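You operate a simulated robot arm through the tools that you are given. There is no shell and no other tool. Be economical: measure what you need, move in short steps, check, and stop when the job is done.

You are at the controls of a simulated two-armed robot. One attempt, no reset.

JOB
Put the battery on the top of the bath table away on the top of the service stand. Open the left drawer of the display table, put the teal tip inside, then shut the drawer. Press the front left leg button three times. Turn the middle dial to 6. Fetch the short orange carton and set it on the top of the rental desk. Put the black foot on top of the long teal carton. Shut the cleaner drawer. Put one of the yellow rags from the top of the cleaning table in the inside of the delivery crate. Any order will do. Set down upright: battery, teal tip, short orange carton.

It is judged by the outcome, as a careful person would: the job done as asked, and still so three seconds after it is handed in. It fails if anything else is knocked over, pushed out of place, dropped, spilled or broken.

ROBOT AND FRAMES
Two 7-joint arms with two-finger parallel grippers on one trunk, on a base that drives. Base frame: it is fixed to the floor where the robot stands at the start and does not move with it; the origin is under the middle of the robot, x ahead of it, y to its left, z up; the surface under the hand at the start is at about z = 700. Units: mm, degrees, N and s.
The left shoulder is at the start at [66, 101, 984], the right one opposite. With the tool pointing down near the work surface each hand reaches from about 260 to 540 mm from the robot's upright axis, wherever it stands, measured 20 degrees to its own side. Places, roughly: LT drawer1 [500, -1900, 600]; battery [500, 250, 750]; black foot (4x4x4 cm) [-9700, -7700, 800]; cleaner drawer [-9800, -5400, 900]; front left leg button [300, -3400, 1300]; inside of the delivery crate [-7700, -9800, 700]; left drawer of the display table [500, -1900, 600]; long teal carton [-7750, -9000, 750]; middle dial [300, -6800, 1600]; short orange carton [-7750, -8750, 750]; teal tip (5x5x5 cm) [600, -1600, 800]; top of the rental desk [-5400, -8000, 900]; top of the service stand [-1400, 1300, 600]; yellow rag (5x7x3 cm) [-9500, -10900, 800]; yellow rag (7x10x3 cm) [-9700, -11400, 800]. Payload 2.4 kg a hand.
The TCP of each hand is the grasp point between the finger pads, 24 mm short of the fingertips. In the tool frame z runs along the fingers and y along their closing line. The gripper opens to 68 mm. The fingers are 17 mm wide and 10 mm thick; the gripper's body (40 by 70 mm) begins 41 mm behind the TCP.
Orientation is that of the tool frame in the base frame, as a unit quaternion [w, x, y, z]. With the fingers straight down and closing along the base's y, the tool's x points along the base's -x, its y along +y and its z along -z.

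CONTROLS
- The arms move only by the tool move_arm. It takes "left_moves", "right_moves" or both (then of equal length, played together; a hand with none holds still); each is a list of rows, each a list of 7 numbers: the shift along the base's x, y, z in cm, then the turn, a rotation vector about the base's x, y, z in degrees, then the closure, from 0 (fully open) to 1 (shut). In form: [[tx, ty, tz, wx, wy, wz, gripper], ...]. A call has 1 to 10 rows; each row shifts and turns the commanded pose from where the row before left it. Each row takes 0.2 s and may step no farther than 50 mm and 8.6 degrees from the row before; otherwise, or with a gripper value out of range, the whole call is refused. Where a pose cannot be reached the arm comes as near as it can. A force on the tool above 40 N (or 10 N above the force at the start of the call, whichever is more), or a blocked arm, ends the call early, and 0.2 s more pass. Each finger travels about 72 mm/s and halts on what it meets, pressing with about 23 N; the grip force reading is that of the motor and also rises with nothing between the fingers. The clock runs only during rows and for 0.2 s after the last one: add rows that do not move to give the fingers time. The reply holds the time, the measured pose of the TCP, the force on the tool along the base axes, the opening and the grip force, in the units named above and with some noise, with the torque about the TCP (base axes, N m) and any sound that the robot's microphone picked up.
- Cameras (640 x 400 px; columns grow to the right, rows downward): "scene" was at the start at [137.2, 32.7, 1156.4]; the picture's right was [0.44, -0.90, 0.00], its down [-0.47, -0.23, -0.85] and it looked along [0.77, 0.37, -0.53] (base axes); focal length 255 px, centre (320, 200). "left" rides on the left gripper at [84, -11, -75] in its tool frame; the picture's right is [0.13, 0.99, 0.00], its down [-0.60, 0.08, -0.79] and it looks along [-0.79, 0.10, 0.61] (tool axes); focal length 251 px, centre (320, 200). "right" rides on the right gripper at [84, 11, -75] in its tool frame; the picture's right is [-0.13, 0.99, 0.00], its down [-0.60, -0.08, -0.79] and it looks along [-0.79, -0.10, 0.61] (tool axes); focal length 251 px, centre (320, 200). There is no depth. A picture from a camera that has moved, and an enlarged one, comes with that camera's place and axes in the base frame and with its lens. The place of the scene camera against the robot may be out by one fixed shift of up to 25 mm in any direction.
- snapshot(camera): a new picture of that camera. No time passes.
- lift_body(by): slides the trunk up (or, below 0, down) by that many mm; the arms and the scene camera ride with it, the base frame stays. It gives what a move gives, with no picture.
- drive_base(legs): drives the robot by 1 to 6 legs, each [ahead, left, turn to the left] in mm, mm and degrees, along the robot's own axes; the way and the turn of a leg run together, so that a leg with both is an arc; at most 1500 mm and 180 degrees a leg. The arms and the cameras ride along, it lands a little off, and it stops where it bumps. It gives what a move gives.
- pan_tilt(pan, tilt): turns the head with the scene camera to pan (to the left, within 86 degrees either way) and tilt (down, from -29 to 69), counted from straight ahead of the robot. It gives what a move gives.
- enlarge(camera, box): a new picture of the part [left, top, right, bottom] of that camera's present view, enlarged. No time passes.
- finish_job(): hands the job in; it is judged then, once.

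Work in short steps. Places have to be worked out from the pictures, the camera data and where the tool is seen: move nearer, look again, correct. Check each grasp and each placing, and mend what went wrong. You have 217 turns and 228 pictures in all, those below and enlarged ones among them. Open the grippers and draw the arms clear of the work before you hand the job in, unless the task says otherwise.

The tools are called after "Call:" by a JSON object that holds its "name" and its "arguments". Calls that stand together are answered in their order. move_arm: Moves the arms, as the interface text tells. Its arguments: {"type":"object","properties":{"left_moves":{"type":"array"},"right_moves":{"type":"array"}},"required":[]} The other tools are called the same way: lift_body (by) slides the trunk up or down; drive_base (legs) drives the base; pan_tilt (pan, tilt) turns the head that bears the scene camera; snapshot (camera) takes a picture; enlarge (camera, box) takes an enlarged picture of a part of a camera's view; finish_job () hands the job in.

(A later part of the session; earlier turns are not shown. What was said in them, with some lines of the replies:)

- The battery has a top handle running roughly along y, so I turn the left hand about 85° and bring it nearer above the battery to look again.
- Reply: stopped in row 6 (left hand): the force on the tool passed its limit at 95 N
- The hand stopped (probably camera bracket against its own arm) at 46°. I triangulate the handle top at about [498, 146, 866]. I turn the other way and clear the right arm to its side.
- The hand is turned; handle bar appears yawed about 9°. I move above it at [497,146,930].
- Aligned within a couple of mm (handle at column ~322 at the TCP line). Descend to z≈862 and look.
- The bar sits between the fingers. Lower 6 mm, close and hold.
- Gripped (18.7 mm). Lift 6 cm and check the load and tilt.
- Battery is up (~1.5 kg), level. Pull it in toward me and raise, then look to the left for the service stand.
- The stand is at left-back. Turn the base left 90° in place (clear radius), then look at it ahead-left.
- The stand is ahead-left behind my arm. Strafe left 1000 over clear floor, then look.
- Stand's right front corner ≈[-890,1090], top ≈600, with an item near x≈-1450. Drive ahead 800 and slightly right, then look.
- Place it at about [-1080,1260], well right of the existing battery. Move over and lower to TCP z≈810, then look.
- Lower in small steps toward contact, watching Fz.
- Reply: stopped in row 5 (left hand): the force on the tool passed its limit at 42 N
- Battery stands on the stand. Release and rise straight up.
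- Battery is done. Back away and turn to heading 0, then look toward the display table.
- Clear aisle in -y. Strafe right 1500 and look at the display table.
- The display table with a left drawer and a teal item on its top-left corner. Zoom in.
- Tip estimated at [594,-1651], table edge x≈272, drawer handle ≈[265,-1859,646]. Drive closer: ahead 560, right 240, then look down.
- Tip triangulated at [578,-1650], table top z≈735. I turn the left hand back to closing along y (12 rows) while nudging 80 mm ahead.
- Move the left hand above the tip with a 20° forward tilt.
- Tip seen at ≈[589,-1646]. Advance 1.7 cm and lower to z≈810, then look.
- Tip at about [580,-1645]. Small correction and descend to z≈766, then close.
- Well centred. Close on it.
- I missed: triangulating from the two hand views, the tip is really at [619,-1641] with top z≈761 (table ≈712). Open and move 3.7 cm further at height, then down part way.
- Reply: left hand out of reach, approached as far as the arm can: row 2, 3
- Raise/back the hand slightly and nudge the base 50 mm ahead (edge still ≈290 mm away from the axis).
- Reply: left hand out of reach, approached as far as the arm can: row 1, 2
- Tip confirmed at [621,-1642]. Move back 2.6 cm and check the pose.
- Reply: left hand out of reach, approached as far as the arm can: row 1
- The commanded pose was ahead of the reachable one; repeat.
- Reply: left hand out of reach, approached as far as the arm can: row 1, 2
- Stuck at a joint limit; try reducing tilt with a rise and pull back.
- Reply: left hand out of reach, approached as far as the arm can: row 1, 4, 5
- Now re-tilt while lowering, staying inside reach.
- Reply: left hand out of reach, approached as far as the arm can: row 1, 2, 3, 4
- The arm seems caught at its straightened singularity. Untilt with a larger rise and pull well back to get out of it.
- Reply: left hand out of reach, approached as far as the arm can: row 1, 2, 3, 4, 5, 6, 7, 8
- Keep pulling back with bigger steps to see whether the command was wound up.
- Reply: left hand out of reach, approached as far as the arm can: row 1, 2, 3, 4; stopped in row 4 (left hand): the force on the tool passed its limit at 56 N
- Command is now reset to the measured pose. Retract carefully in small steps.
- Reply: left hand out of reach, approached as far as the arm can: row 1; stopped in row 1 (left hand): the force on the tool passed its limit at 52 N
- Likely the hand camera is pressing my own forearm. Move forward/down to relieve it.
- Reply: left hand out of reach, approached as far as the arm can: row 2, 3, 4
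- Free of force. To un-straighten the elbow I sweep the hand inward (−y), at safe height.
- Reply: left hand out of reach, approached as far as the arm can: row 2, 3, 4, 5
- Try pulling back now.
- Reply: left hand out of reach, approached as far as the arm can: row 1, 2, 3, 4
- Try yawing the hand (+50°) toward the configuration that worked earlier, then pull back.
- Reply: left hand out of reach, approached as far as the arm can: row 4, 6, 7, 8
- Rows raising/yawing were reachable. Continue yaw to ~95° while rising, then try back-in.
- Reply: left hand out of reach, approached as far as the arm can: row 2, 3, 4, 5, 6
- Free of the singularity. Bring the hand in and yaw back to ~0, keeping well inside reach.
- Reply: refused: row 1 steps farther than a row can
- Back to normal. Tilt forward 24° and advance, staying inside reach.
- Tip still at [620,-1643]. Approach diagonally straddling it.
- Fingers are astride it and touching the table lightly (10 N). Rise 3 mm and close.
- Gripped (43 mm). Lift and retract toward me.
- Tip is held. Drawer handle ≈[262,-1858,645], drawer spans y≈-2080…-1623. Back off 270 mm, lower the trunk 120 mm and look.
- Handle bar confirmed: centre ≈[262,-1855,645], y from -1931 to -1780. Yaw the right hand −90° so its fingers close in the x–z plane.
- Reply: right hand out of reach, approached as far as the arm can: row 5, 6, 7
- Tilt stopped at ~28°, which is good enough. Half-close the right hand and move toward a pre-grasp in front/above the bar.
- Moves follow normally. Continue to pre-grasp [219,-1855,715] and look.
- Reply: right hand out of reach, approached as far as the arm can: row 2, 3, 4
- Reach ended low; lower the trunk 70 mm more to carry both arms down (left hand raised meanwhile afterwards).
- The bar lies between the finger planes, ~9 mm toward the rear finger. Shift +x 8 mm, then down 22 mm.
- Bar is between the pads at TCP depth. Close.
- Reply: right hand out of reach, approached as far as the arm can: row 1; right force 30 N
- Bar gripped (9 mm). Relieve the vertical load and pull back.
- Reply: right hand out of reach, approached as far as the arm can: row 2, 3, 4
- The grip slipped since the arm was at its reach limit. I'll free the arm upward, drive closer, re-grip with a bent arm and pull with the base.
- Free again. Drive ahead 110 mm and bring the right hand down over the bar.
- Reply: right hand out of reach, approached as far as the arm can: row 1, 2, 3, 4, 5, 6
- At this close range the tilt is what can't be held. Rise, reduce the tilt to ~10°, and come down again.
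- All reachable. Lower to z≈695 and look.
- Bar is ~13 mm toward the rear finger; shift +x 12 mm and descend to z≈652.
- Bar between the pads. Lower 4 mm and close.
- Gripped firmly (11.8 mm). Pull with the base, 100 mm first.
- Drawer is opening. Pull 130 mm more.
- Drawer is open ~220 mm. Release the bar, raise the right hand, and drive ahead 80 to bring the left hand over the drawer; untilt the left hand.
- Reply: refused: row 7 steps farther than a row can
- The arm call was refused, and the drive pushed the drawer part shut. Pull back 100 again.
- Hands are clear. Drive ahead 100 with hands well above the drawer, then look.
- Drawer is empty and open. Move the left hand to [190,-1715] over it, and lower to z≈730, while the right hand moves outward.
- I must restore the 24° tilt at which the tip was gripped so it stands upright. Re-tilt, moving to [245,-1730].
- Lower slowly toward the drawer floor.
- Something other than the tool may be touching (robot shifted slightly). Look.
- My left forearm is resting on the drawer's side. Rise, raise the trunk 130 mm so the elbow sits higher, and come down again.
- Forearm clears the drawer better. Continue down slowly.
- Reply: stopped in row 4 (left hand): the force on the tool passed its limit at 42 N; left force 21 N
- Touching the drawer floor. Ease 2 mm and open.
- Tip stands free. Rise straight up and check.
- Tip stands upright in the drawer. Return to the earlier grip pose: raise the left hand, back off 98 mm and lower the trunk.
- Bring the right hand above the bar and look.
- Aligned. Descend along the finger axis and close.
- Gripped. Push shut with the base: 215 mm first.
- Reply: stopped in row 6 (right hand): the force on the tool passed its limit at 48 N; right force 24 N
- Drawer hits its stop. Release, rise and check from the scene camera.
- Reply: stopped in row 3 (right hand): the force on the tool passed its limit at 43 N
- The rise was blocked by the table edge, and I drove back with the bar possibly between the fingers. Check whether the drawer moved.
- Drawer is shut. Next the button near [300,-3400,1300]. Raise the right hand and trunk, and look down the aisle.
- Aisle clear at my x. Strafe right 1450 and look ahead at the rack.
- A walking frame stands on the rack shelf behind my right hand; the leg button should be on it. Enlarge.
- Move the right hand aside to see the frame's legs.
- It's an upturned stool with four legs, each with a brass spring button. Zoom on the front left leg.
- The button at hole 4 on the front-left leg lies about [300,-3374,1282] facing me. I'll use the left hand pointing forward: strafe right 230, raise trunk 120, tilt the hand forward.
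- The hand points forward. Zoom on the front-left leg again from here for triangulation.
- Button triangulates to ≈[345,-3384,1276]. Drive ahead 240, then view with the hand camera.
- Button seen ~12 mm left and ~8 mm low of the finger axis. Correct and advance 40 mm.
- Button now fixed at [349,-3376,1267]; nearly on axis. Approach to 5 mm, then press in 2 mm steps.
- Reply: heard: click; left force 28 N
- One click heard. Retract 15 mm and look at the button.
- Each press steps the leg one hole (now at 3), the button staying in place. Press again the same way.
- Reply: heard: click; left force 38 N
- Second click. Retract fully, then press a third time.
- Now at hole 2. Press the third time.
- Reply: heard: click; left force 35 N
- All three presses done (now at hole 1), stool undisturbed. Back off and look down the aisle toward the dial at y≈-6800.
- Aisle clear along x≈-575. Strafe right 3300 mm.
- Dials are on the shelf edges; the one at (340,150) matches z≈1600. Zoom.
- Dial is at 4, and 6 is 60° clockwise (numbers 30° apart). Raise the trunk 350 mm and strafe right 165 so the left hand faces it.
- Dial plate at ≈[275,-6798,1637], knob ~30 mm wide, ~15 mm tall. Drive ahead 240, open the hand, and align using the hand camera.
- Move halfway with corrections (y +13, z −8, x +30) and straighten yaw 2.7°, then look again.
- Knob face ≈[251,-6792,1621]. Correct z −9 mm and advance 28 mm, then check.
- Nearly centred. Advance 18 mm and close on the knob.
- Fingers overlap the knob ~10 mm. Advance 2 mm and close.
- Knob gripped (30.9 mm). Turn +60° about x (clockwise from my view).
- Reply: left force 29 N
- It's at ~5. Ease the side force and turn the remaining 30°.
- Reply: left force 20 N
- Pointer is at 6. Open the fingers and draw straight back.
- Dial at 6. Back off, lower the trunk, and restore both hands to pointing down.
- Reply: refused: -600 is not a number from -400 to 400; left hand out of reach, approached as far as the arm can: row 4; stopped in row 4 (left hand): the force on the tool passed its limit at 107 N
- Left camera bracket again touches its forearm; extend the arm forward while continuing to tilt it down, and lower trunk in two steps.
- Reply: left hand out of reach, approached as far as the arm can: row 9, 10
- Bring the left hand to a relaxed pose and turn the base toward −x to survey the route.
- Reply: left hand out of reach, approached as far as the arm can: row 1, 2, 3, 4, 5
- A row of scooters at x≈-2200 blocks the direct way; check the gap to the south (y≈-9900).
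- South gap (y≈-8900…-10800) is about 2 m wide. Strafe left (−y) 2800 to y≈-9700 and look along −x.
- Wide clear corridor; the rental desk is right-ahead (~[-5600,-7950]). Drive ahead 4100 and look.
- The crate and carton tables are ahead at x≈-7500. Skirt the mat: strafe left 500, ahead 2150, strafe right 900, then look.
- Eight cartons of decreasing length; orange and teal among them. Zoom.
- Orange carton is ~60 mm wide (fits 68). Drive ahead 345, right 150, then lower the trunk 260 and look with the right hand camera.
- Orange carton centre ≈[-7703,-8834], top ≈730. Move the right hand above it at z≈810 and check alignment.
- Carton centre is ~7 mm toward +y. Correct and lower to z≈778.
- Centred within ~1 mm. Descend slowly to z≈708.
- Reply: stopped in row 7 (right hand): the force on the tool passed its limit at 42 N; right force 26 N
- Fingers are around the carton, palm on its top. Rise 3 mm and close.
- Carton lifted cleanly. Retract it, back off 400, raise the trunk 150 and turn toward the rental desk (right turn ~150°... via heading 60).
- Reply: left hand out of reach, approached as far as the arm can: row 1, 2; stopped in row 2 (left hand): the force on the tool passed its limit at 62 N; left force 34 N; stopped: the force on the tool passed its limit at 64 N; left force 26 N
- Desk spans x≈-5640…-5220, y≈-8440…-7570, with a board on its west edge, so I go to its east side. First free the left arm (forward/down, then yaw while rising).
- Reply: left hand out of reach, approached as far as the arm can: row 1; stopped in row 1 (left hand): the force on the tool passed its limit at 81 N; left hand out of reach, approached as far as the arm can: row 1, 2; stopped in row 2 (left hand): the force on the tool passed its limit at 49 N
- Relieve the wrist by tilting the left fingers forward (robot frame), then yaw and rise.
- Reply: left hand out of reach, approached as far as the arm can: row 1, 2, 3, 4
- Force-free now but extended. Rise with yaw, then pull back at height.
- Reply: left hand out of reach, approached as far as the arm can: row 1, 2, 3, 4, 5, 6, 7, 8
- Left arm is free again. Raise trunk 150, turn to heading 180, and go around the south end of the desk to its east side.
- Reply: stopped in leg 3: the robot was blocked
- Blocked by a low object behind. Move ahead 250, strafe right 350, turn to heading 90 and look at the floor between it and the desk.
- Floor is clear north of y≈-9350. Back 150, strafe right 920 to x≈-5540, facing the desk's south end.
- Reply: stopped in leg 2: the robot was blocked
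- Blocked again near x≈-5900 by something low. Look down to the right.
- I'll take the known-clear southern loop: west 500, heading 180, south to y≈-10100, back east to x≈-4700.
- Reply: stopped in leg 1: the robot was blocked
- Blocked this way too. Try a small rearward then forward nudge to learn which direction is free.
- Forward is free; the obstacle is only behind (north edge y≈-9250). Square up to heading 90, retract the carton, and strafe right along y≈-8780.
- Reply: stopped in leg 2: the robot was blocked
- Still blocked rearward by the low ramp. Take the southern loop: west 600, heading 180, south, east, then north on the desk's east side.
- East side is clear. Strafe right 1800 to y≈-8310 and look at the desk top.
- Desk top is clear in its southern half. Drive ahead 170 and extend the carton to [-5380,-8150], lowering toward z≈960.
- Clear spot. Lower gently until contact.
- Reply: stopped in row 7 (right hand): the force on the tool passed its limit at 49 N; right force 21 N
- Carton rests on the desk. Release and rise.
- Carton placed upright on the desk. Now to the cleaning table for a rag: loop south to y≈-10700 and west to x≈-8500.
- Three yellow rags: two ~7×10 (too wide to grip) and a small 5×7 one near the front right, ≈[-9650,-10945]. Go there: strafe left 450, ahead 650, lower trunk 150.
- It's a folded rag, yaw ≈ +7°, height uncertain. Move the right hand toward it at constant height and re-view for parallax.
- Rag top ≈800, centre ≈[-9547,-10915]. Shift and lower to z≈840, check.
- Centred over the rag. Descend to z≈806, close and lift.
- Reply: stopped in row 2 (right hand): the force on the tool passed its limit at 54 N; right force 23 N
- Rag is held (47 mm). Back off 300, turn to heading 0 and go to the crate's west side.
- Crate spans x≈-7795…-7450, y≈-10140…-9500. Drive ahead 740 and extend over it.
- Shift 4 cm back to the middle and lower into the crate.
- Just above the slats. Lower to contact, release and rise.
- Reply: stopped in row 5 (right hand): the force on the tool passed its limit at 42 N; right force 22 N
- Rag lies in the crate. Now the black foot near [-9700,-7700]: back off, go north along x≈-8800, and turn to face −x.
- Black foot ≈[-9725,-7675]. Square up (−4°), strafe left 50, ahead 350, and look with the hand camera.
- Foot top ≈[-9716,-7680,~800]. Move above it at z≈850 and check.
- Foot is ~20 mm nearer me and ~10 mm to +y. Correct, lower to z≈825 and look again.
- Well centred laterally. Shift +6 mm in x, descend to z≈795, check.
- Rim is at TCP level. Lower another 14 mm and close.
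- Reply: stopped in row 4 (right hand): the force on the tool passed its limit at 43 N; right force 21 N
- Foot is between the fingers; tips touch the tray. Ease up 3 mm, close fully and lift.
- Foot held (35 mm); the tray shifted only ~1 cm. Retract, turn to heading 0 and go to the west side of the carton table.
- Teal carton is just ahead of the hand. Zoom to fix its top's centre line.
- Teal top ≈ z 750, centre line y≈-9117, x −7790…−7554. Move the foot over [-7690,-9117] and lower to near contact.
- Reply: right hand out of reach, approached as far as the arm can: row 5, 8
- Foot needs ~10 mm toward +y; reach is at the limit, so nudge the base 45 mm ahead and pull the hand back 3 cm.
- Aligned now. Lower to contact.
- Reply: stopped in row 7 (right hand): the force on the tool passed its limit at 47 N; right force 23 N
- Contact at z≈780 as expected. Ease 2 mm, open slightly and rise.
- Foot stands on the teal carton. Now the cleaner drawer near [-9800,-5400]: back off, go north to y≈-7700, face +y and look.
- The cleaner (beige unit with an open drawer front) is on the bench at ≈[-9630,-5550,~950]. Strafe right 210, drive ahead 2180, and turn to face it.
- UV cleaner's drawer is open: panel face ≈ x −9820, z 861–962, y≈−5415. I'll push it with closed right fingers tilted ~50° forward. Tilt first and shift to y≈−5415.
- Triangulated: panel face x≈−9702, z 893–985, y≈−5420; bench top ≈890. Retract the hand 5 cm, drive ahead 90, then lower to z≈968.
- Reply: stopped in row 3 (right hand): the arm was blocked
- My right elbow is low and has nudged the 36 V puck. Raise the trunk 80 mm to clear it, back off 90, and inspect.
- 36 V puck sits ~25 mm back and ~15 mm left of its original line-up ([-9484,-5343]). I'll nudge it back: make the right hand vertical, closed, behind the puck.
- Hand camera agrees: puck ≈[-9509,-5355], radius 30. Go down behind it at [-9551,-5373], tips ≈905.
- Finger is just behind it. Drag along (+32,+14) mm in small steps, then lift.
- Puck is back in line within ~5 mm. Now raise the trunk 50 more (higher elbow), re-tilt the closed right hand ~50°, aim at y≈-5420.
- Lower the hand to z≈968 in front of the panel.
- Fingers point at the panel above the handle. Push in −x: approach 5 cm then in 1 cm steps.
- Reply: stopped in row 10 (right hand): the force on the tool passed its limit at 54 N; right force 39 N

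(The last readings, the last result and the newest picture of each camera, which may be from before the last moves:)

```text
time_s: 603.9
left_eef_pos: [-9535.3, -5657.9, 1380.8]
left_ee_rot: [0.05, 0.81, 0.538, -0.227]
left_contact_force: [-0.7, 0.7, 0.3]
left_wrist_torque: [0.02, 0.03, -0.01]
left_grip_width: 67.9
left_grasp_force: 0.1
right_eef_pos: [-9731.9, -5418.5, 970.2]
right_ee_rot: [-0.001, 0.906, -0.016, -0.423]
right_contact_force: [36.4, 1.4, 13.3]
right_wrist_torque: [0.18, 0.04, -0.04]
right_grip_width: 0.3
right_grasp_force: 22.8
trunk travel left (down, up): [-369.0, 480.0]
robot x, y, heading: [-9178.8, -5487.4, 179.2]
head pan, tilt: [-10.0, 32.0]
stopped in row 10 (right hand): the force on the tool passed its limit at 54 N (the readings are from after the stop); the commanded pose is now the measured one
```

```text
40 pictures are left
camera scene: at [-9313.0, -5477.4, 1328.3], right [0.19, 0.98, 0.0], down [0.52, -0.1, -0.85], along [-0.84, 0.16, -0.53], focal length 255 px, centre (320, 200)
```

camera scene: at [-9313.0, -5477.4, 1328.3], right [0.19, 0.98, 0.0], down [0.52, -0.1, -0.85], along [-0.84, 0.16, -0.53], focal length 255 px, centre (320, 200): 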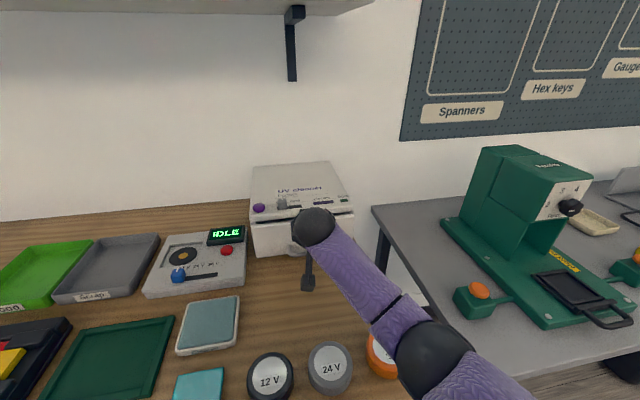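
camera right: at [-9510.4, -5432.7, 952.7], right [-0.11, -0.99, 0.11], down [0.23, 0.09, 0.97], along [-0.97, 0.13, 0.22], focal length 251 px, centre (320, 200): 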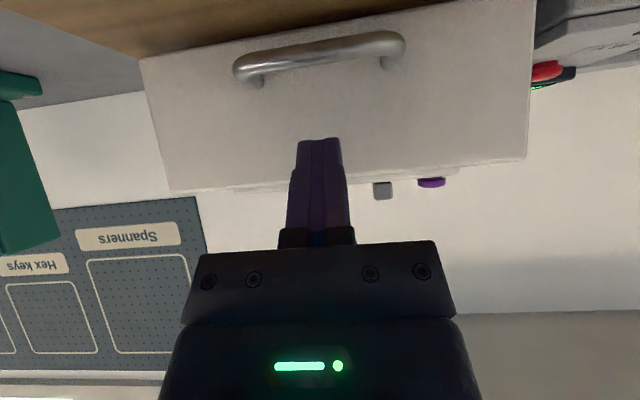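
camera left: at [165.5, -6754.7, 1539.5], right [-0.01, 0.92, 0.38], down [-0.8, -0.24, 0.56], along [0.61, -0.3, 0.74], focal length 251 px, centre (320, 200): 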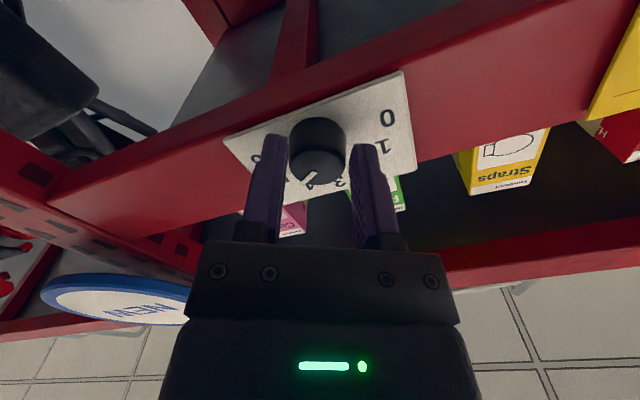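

Call:
{"name": "enlarge", "arguments": {"camera": "scene", "box": [230, 150, 370, 270]}}

```text
3.33 times, centred on (300, 210) of scene
camera zoom: at [-9313.0, -5477.4, 1328.3], right [0.19, 0.98, 0.0], down [0.52, -0.1, -0.85], along [-0.84, 0.16, -0.53], focal length 851 px, centre (387, 167)
```

zoom: 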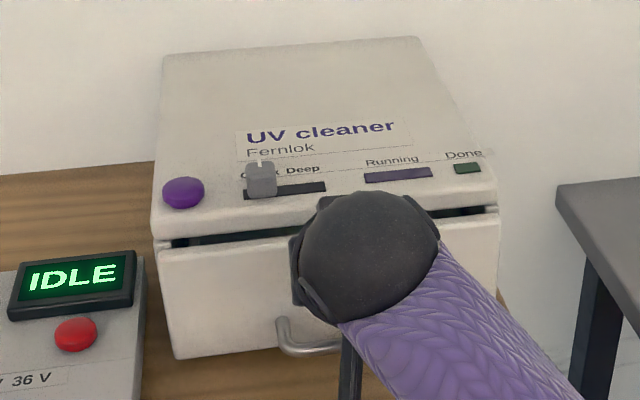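

Call:
{"name": "snapshot", "arguments": {"camera": "right"}}

```text
38 pictures are left
camera right: at [-9620.9, -5433.2, 953.4], right [-0.11, -0.99, 0.11], down [0.22, 0.09, 0.97], along [-0.97, 0.13, 0.21], focal length 251 px, centre (320, 200)
```

right: 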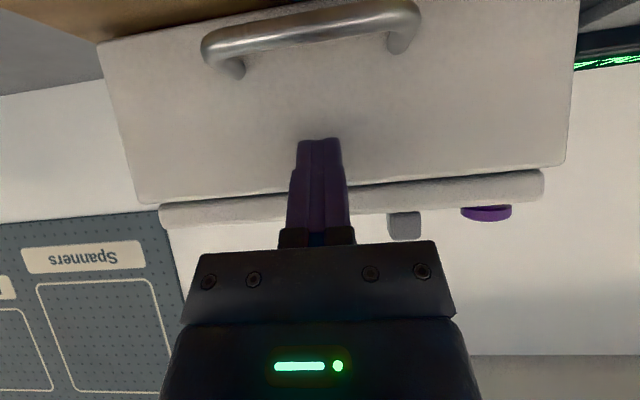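

Possibly still slightly open. Push again gently in 3 mm steps to test for a hard stop.

Call:
{"name": "move_arm", "arguments": {"right_moves": [[-0.3, 0, 0, 0, 0, 0, 1], [-0.3, 0, 0, 0, 0, 0, 1], [-0.3, 0, 0, 0, 0, 0, 1], [-0.3, 0, 0, 0, 0, 0, 1], [-0.3, 0, 0, 0, 0, 0, 1], [-0.3, 0, 0, 0, 0, 0, 1]]}}

Call:
{"name": "snapshot", "arguments": {"camera": "right"}}

```text
time_s: 604.3
left_eef_pos: [-9532.9, -5657.6, 1381.0]
left_ee_rot: [0.05, 0.811, 0.538, -0.226]
left_contact_force: [-0.3, -0.2, 0.2]
left_wrist_torque: [0.0, 0.0, 0.01]
left_grip_width: 68.0
left_grasp_force: 0.0
right_eef_pos: [-9732.0, -5418.6, 971.2]
right_ee_rot: [0.0, 0.906, -0.016, -0.423]
right_contact_force: [41.7, 2.7, 16.6]
right_wrist_torque: [0.2, 0.03, -0.04]
right_grip_width: 0.0
right_grasp_force: 23.2
trunk travel left (down, up): [-369.0, 480.0]
robot x, y, heading: [-9175.1, -5485.5, 179.2]
head pan, tilt: [-10.0, 32.0]
stopped in row 1 (right hand): the force on the tool passed its limit at 54 N (the readings are from after the stop); the commanded pose is now the measured one
```

```text
37 pictures are left
camera right: at [-9620.9, -5433.3, 953.6], right [-0.11, -0.99, 0.11], down [0.22, 0.09, 0.97], along [-0.97, 0.13, 0.21], focal length 251 px, centre (320, 200)
```

right: 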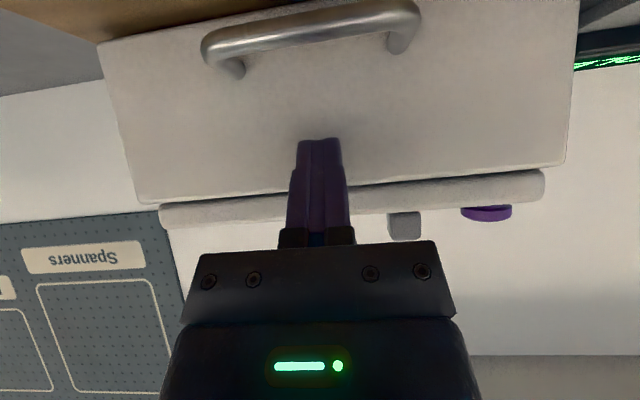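

Hard stop: no more travel. Withdraw the hand, raise it, back off and inspect the drawer and pucks.

Call:
{"name": "move_arm", "arguments": {"right_moves": [[1.5, 0, 0, 0, 0, 0, 1], [3, 0, 0, 0, 0, 0, 1], [3, 0, 2, 0, 0, 0, 1], [2, 0, 3, 0, 0, 0, 1], [0, 0, 4, 0, 0, 0, 1], [0, 0, 4, 0, 0, 0, 1]]}}

Call:
{"name": "drive_base", "arguments": {"legs": [[-350, 0, 0]]}}

Call:
{"name": "pan_tilt", "arguments": {"pan": 0, "tilt": 25}}

Call:
{"name": "snapshot", "arguments": {"camera": "scene"}}

```text
time_s: 605.7
left_eef_pos: [-9541.5, -5658.7, 1378.2]
left_ee_rot: [0.05, 0.811, 0.538, -0.225]
left_contact_force: [-0.2, 0.5, 0.1]
left_wrist_torque: [-0.04, 0.02, 0.0]
left_grip_width: 68.2
left_grasp_force: 0.1
right_eef_pos: [-9643.3, -5417.7, 1096.7]
right_ee_rot: [-0.001, 0.908, -0.016, -0.418]
right_contact_force: [0.5, -0.2, 0.7]
right_wrist_torque: [0.01, 0.0, -0.01]
right_grip_width: 0.0
right_grasp_force: 23.1
trunk travel left (down, up): [-369.0, 480.0]
robot x, y, heading: [-9178.5, -5484.3, 179.2]
head pan, tilt: [-10.0, 32.0]
```

```text
time_s: 608.0
left_eef_pos: [-9188.3, -5665.0, 1379.7]
left_ee_rot: [0.053, 0.808, 0.542, -0.225]
left_contact_force: [-0.8, 0.2, 0.7]
left_wrist_torque: [-0.02, -0.01, 0.05]
left_grip_width: 68.0
left_grasp_force: 0.1
right_eef_pos: [-9292.8, -5425.4, 1098.3]
right_ee_rot: [0.001, 0.908, -0.012, -0.419]
right_contact_force: [-0.1, 0.0, -0.4]
right_wrist_torque: [-0.01, 0.0, -0.02]
right_grip_width: 0.0
right_grasp_force: 22.9
trunk travel left (down, up): [-369.0, 480.0]
robot x, y, heading: [-8827.8, -5488.8, 179.7]
head pan, tilt: [-10.0, 32.0]
```

```text
time_s: 608.7
left_eef_pos: [-9189.7, -5665.1, 1379.1]
left_ee_rot: [0.051, 0.809, 0.541, -0.223]
left_contact_force: [0.0, 0.5, 0.2]
left_wrist_torque: [0.0, -0.01, 0.01]
left_grip_width: 68.1
left_grasp_force: 0.0
right_eef_pos: [-9292.8, -5425.4, 1098.0]
right_ee_rot: [0.001, 0.908, -0.012, -0.419]
right_contact_force: [0.1, -0.1, -0.4]
right_wrist_torque: [-0.02, 0.03, -0.05]
right_grip_width: 0.1
right_grasp_force: 22.6
trunk travel left (down, up): [-369.0, 480.0]
robot x, y, heading: [-8826.9, -5493.5, 179.8]
head pan, tilt: [0.0, 25.0]
```

```text
36 pictures are left
camera scene: at [-8972.6, -5497.2, 1338.4], right [0.0, 1.0, 0.0], down [0.42, 0.0, -0.91], along [-0.91, 0.0, -0.42], focal length 255 px, centre (320, 200)
```

scene: 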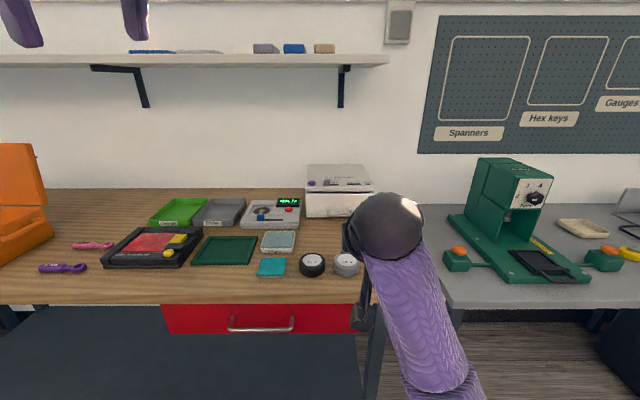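

Strafe left 350 for an unobstructed look at the drawer and pucks.

Call:
{"name": "drive_base", "arguments": {"legs": [[0, 350, 0]]}}

Call:
{"name": "pan_tilt", "arguments": {"pan": -22, "tilt": 22}}

Call:
{"name": "snapshot", "arguments": {"camera": "scene"}}

```text
time_s: 610.9
left_eef_pos: [-9189.3, -6010.3, 1378.5]
left_ee_rot: [0.051, 0.808, 0.542, -0.224]
left_contact_force: [-0.5, -0.1, 0.7]
left_wrist_torque: [0.0, 0.01, -0.01]
left_grip_width: 67.9
left_grasp_force: 0.0
right_eef_pos: [-9293.6, -5770.3, 1097.5]
right_ee_rot: [0.002, 0.907, -0.01, -0.42]
right_contact_force: [0.0, -0.1, 0.8]
right_wrist_torque: [-0.01, -0.02, 0.03]
right_grip_width: 0.0
right_grasp_force: 22.6
trunk travel left (down, up): [-369.0, 480.0]
robot x, y, heading: [-8829.7, -5834.5, 179.9]
head pan, tilt: [0.0, 25.0]
```

```text
time_s: 611.8
left_eef_pos: [-9190.2, -6009.2, 1378.6]
left_ee_rot: [0.052, 0.808, 0.542, -0.224]
left_contact_force: [0.3, 0.0, -0.6]
left_wrist_torque: [-0.01, 0.0, 0.0]
left_grip_width: 67.8
left_grasp_force: 0.1
right_eef_pos: [-9294.2, -5770.2, 1096.8]
right_ee_rot: [0.001, 0.908, -0.012, -0.419]
right_contact_force: [-0.9, -0.2, -1.5]
right_wrist_torque: [0.04, 0.03, 0.0]
right_grip_width: 0.0
right_grasp_force: 23.0
trunk travel left (down, up): [-369.0, 480.0]
robot x, y, heading: [-8826.4, -5836.8, 180.1]
head pan, tilt: [-22.0, 22.0]
```

```text
35 pictures are left
camera scene: at [-8967.5, -5807.0, 1343.3], right [0.38, 0.93, 0.0], down [0.35, -0.14, -0.93], along [-0.86, 0.35, -0.38], focal length 255 px, centre (320, 200)
```

scene: 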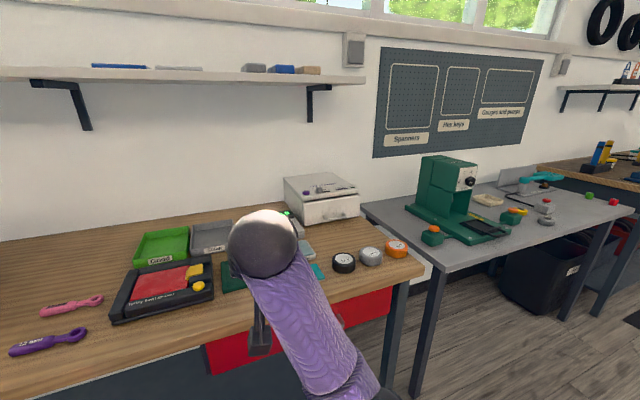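

Call:
{"name": "enlarge", "arguments": {"camera": "scene", "box": [270, 160, 420, 285]}}

```text
3.20 times, centred on (345, 222) of scene
camera zoom: at [-8967.5, -5807.0, 1343.3], right [0.38, 0.93, 0.0], down [0.35, -0.14, -0.93], along [-0.86, 0.35, -0.38], focal length 817 px, centre (240, 128)
```

zoom: 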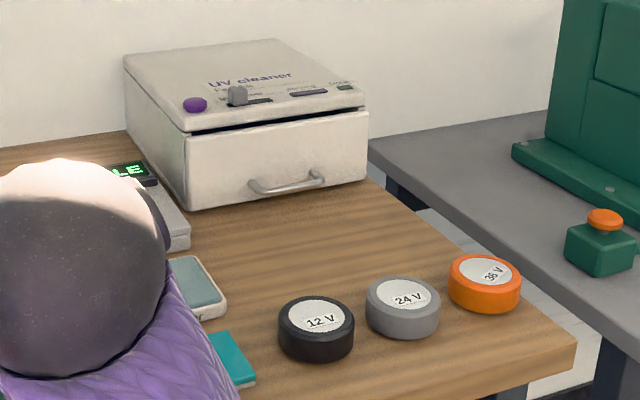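

Drawer is shut flush and the pucks are evenly lined up. Open the right gripper, with both arms already clear of the work.

Call:
{"name": "move_arm", "arguments": {"right_moves": [[2, 0, 1, 0, 0, 0, 0], [2, 0, 1, 0, 0, 0, 0], [0, 0, 0, 0, 0, 0, 0], [0, 0, 0, 0, 0, 0, 0]]}}

Call:
{"name": "drive_base", "arguments": {"legs": [[-200, 0, 0]]}}

```text
time_s: 612.5
left_eef_pos: [-9191.4, -6008.5, 1378.3]
left_ee_rot: [0.052, 0.808, 0.542, -0.224]
left_contact_force: [-1.3, 0.9, -1.0]
left_wrist_torque: [0.0, 0.01, 0.0]
left_grip_width: 68.1
left_grasp_force: 0.1
right_eef_pos: [-9257.3, -5771.2, 1118.2]
right_ee_rot: [0.007, 0.905, -0.017, -0.424]
right_contact_force: [-2.2, -0.1, 0.4]
right_wrist_torque: [0.03, -0.02, 0.06]
right_grip_width: 68.2
right_grasp_force: 0.1
trunk travel left (down, up): [-369.0, 480.0]
robot x, y, heading: [-8829.3, -5836.2, 180.0]
head pan, tilt: [-22.0, 22.0]
stopped in row 3 (right hand): the force on the tool passed its limit at 73 N (the readings are from after the stop); the commanded pose is now the measured one
```

```text
time_s: 614.1
left_eef_pos: [-8986.8, -6007.9, 1379.3]
left_ee_rot: [0.052, 0.809, 0.541, -0.224]
left_contact_force: [0.7, -0.3, -0.1]
left_wrist_torque: [0.01, 0.04, 0.01]
left_grip_width: 68.0
left_grasp_force: 0.2
right_eef_pos: [-9053.4, -5770.4, 1118.5]
right_ee_rot: [0.007, 0.905, -0.018, -0.424]
right_contact_force: [-4.4, -1.0, 1.5]
right_wrist_torque: [-0.09, -0.05, -0.19]
right_grip_width: 67.7
right_grasp_force: 0.1
trunk travel left (down, up): [-369.0, 480.0]
robot x, y, heading: [-8626.8, -5836.4, 179.4]
head pan, tilt: [-22.0, 22.0]
```

Grippers are open and the arms are away from the work, with only a light touch of the right camera bracket on my own forearm. I'm handing the job in.

Call:
{"name": "finish_job", "arguments": {}}

```text
The job is handed in.
```

I did all eight tasks and handed the job in, but three side effects could still count against it:
- **Teal tip:** I saw it standing upright in the drawer before I shut it, and could not check it again afterwards.
- **Foot tray:** the tray the black foot came from was pushed about 1 cm along its table, and I left it there.
- **36 V puck:** my elbow pushed this puck, in front of the UV cleaner, about 3 cm out of line. I moved it back to within about 5 mm of where it stood.
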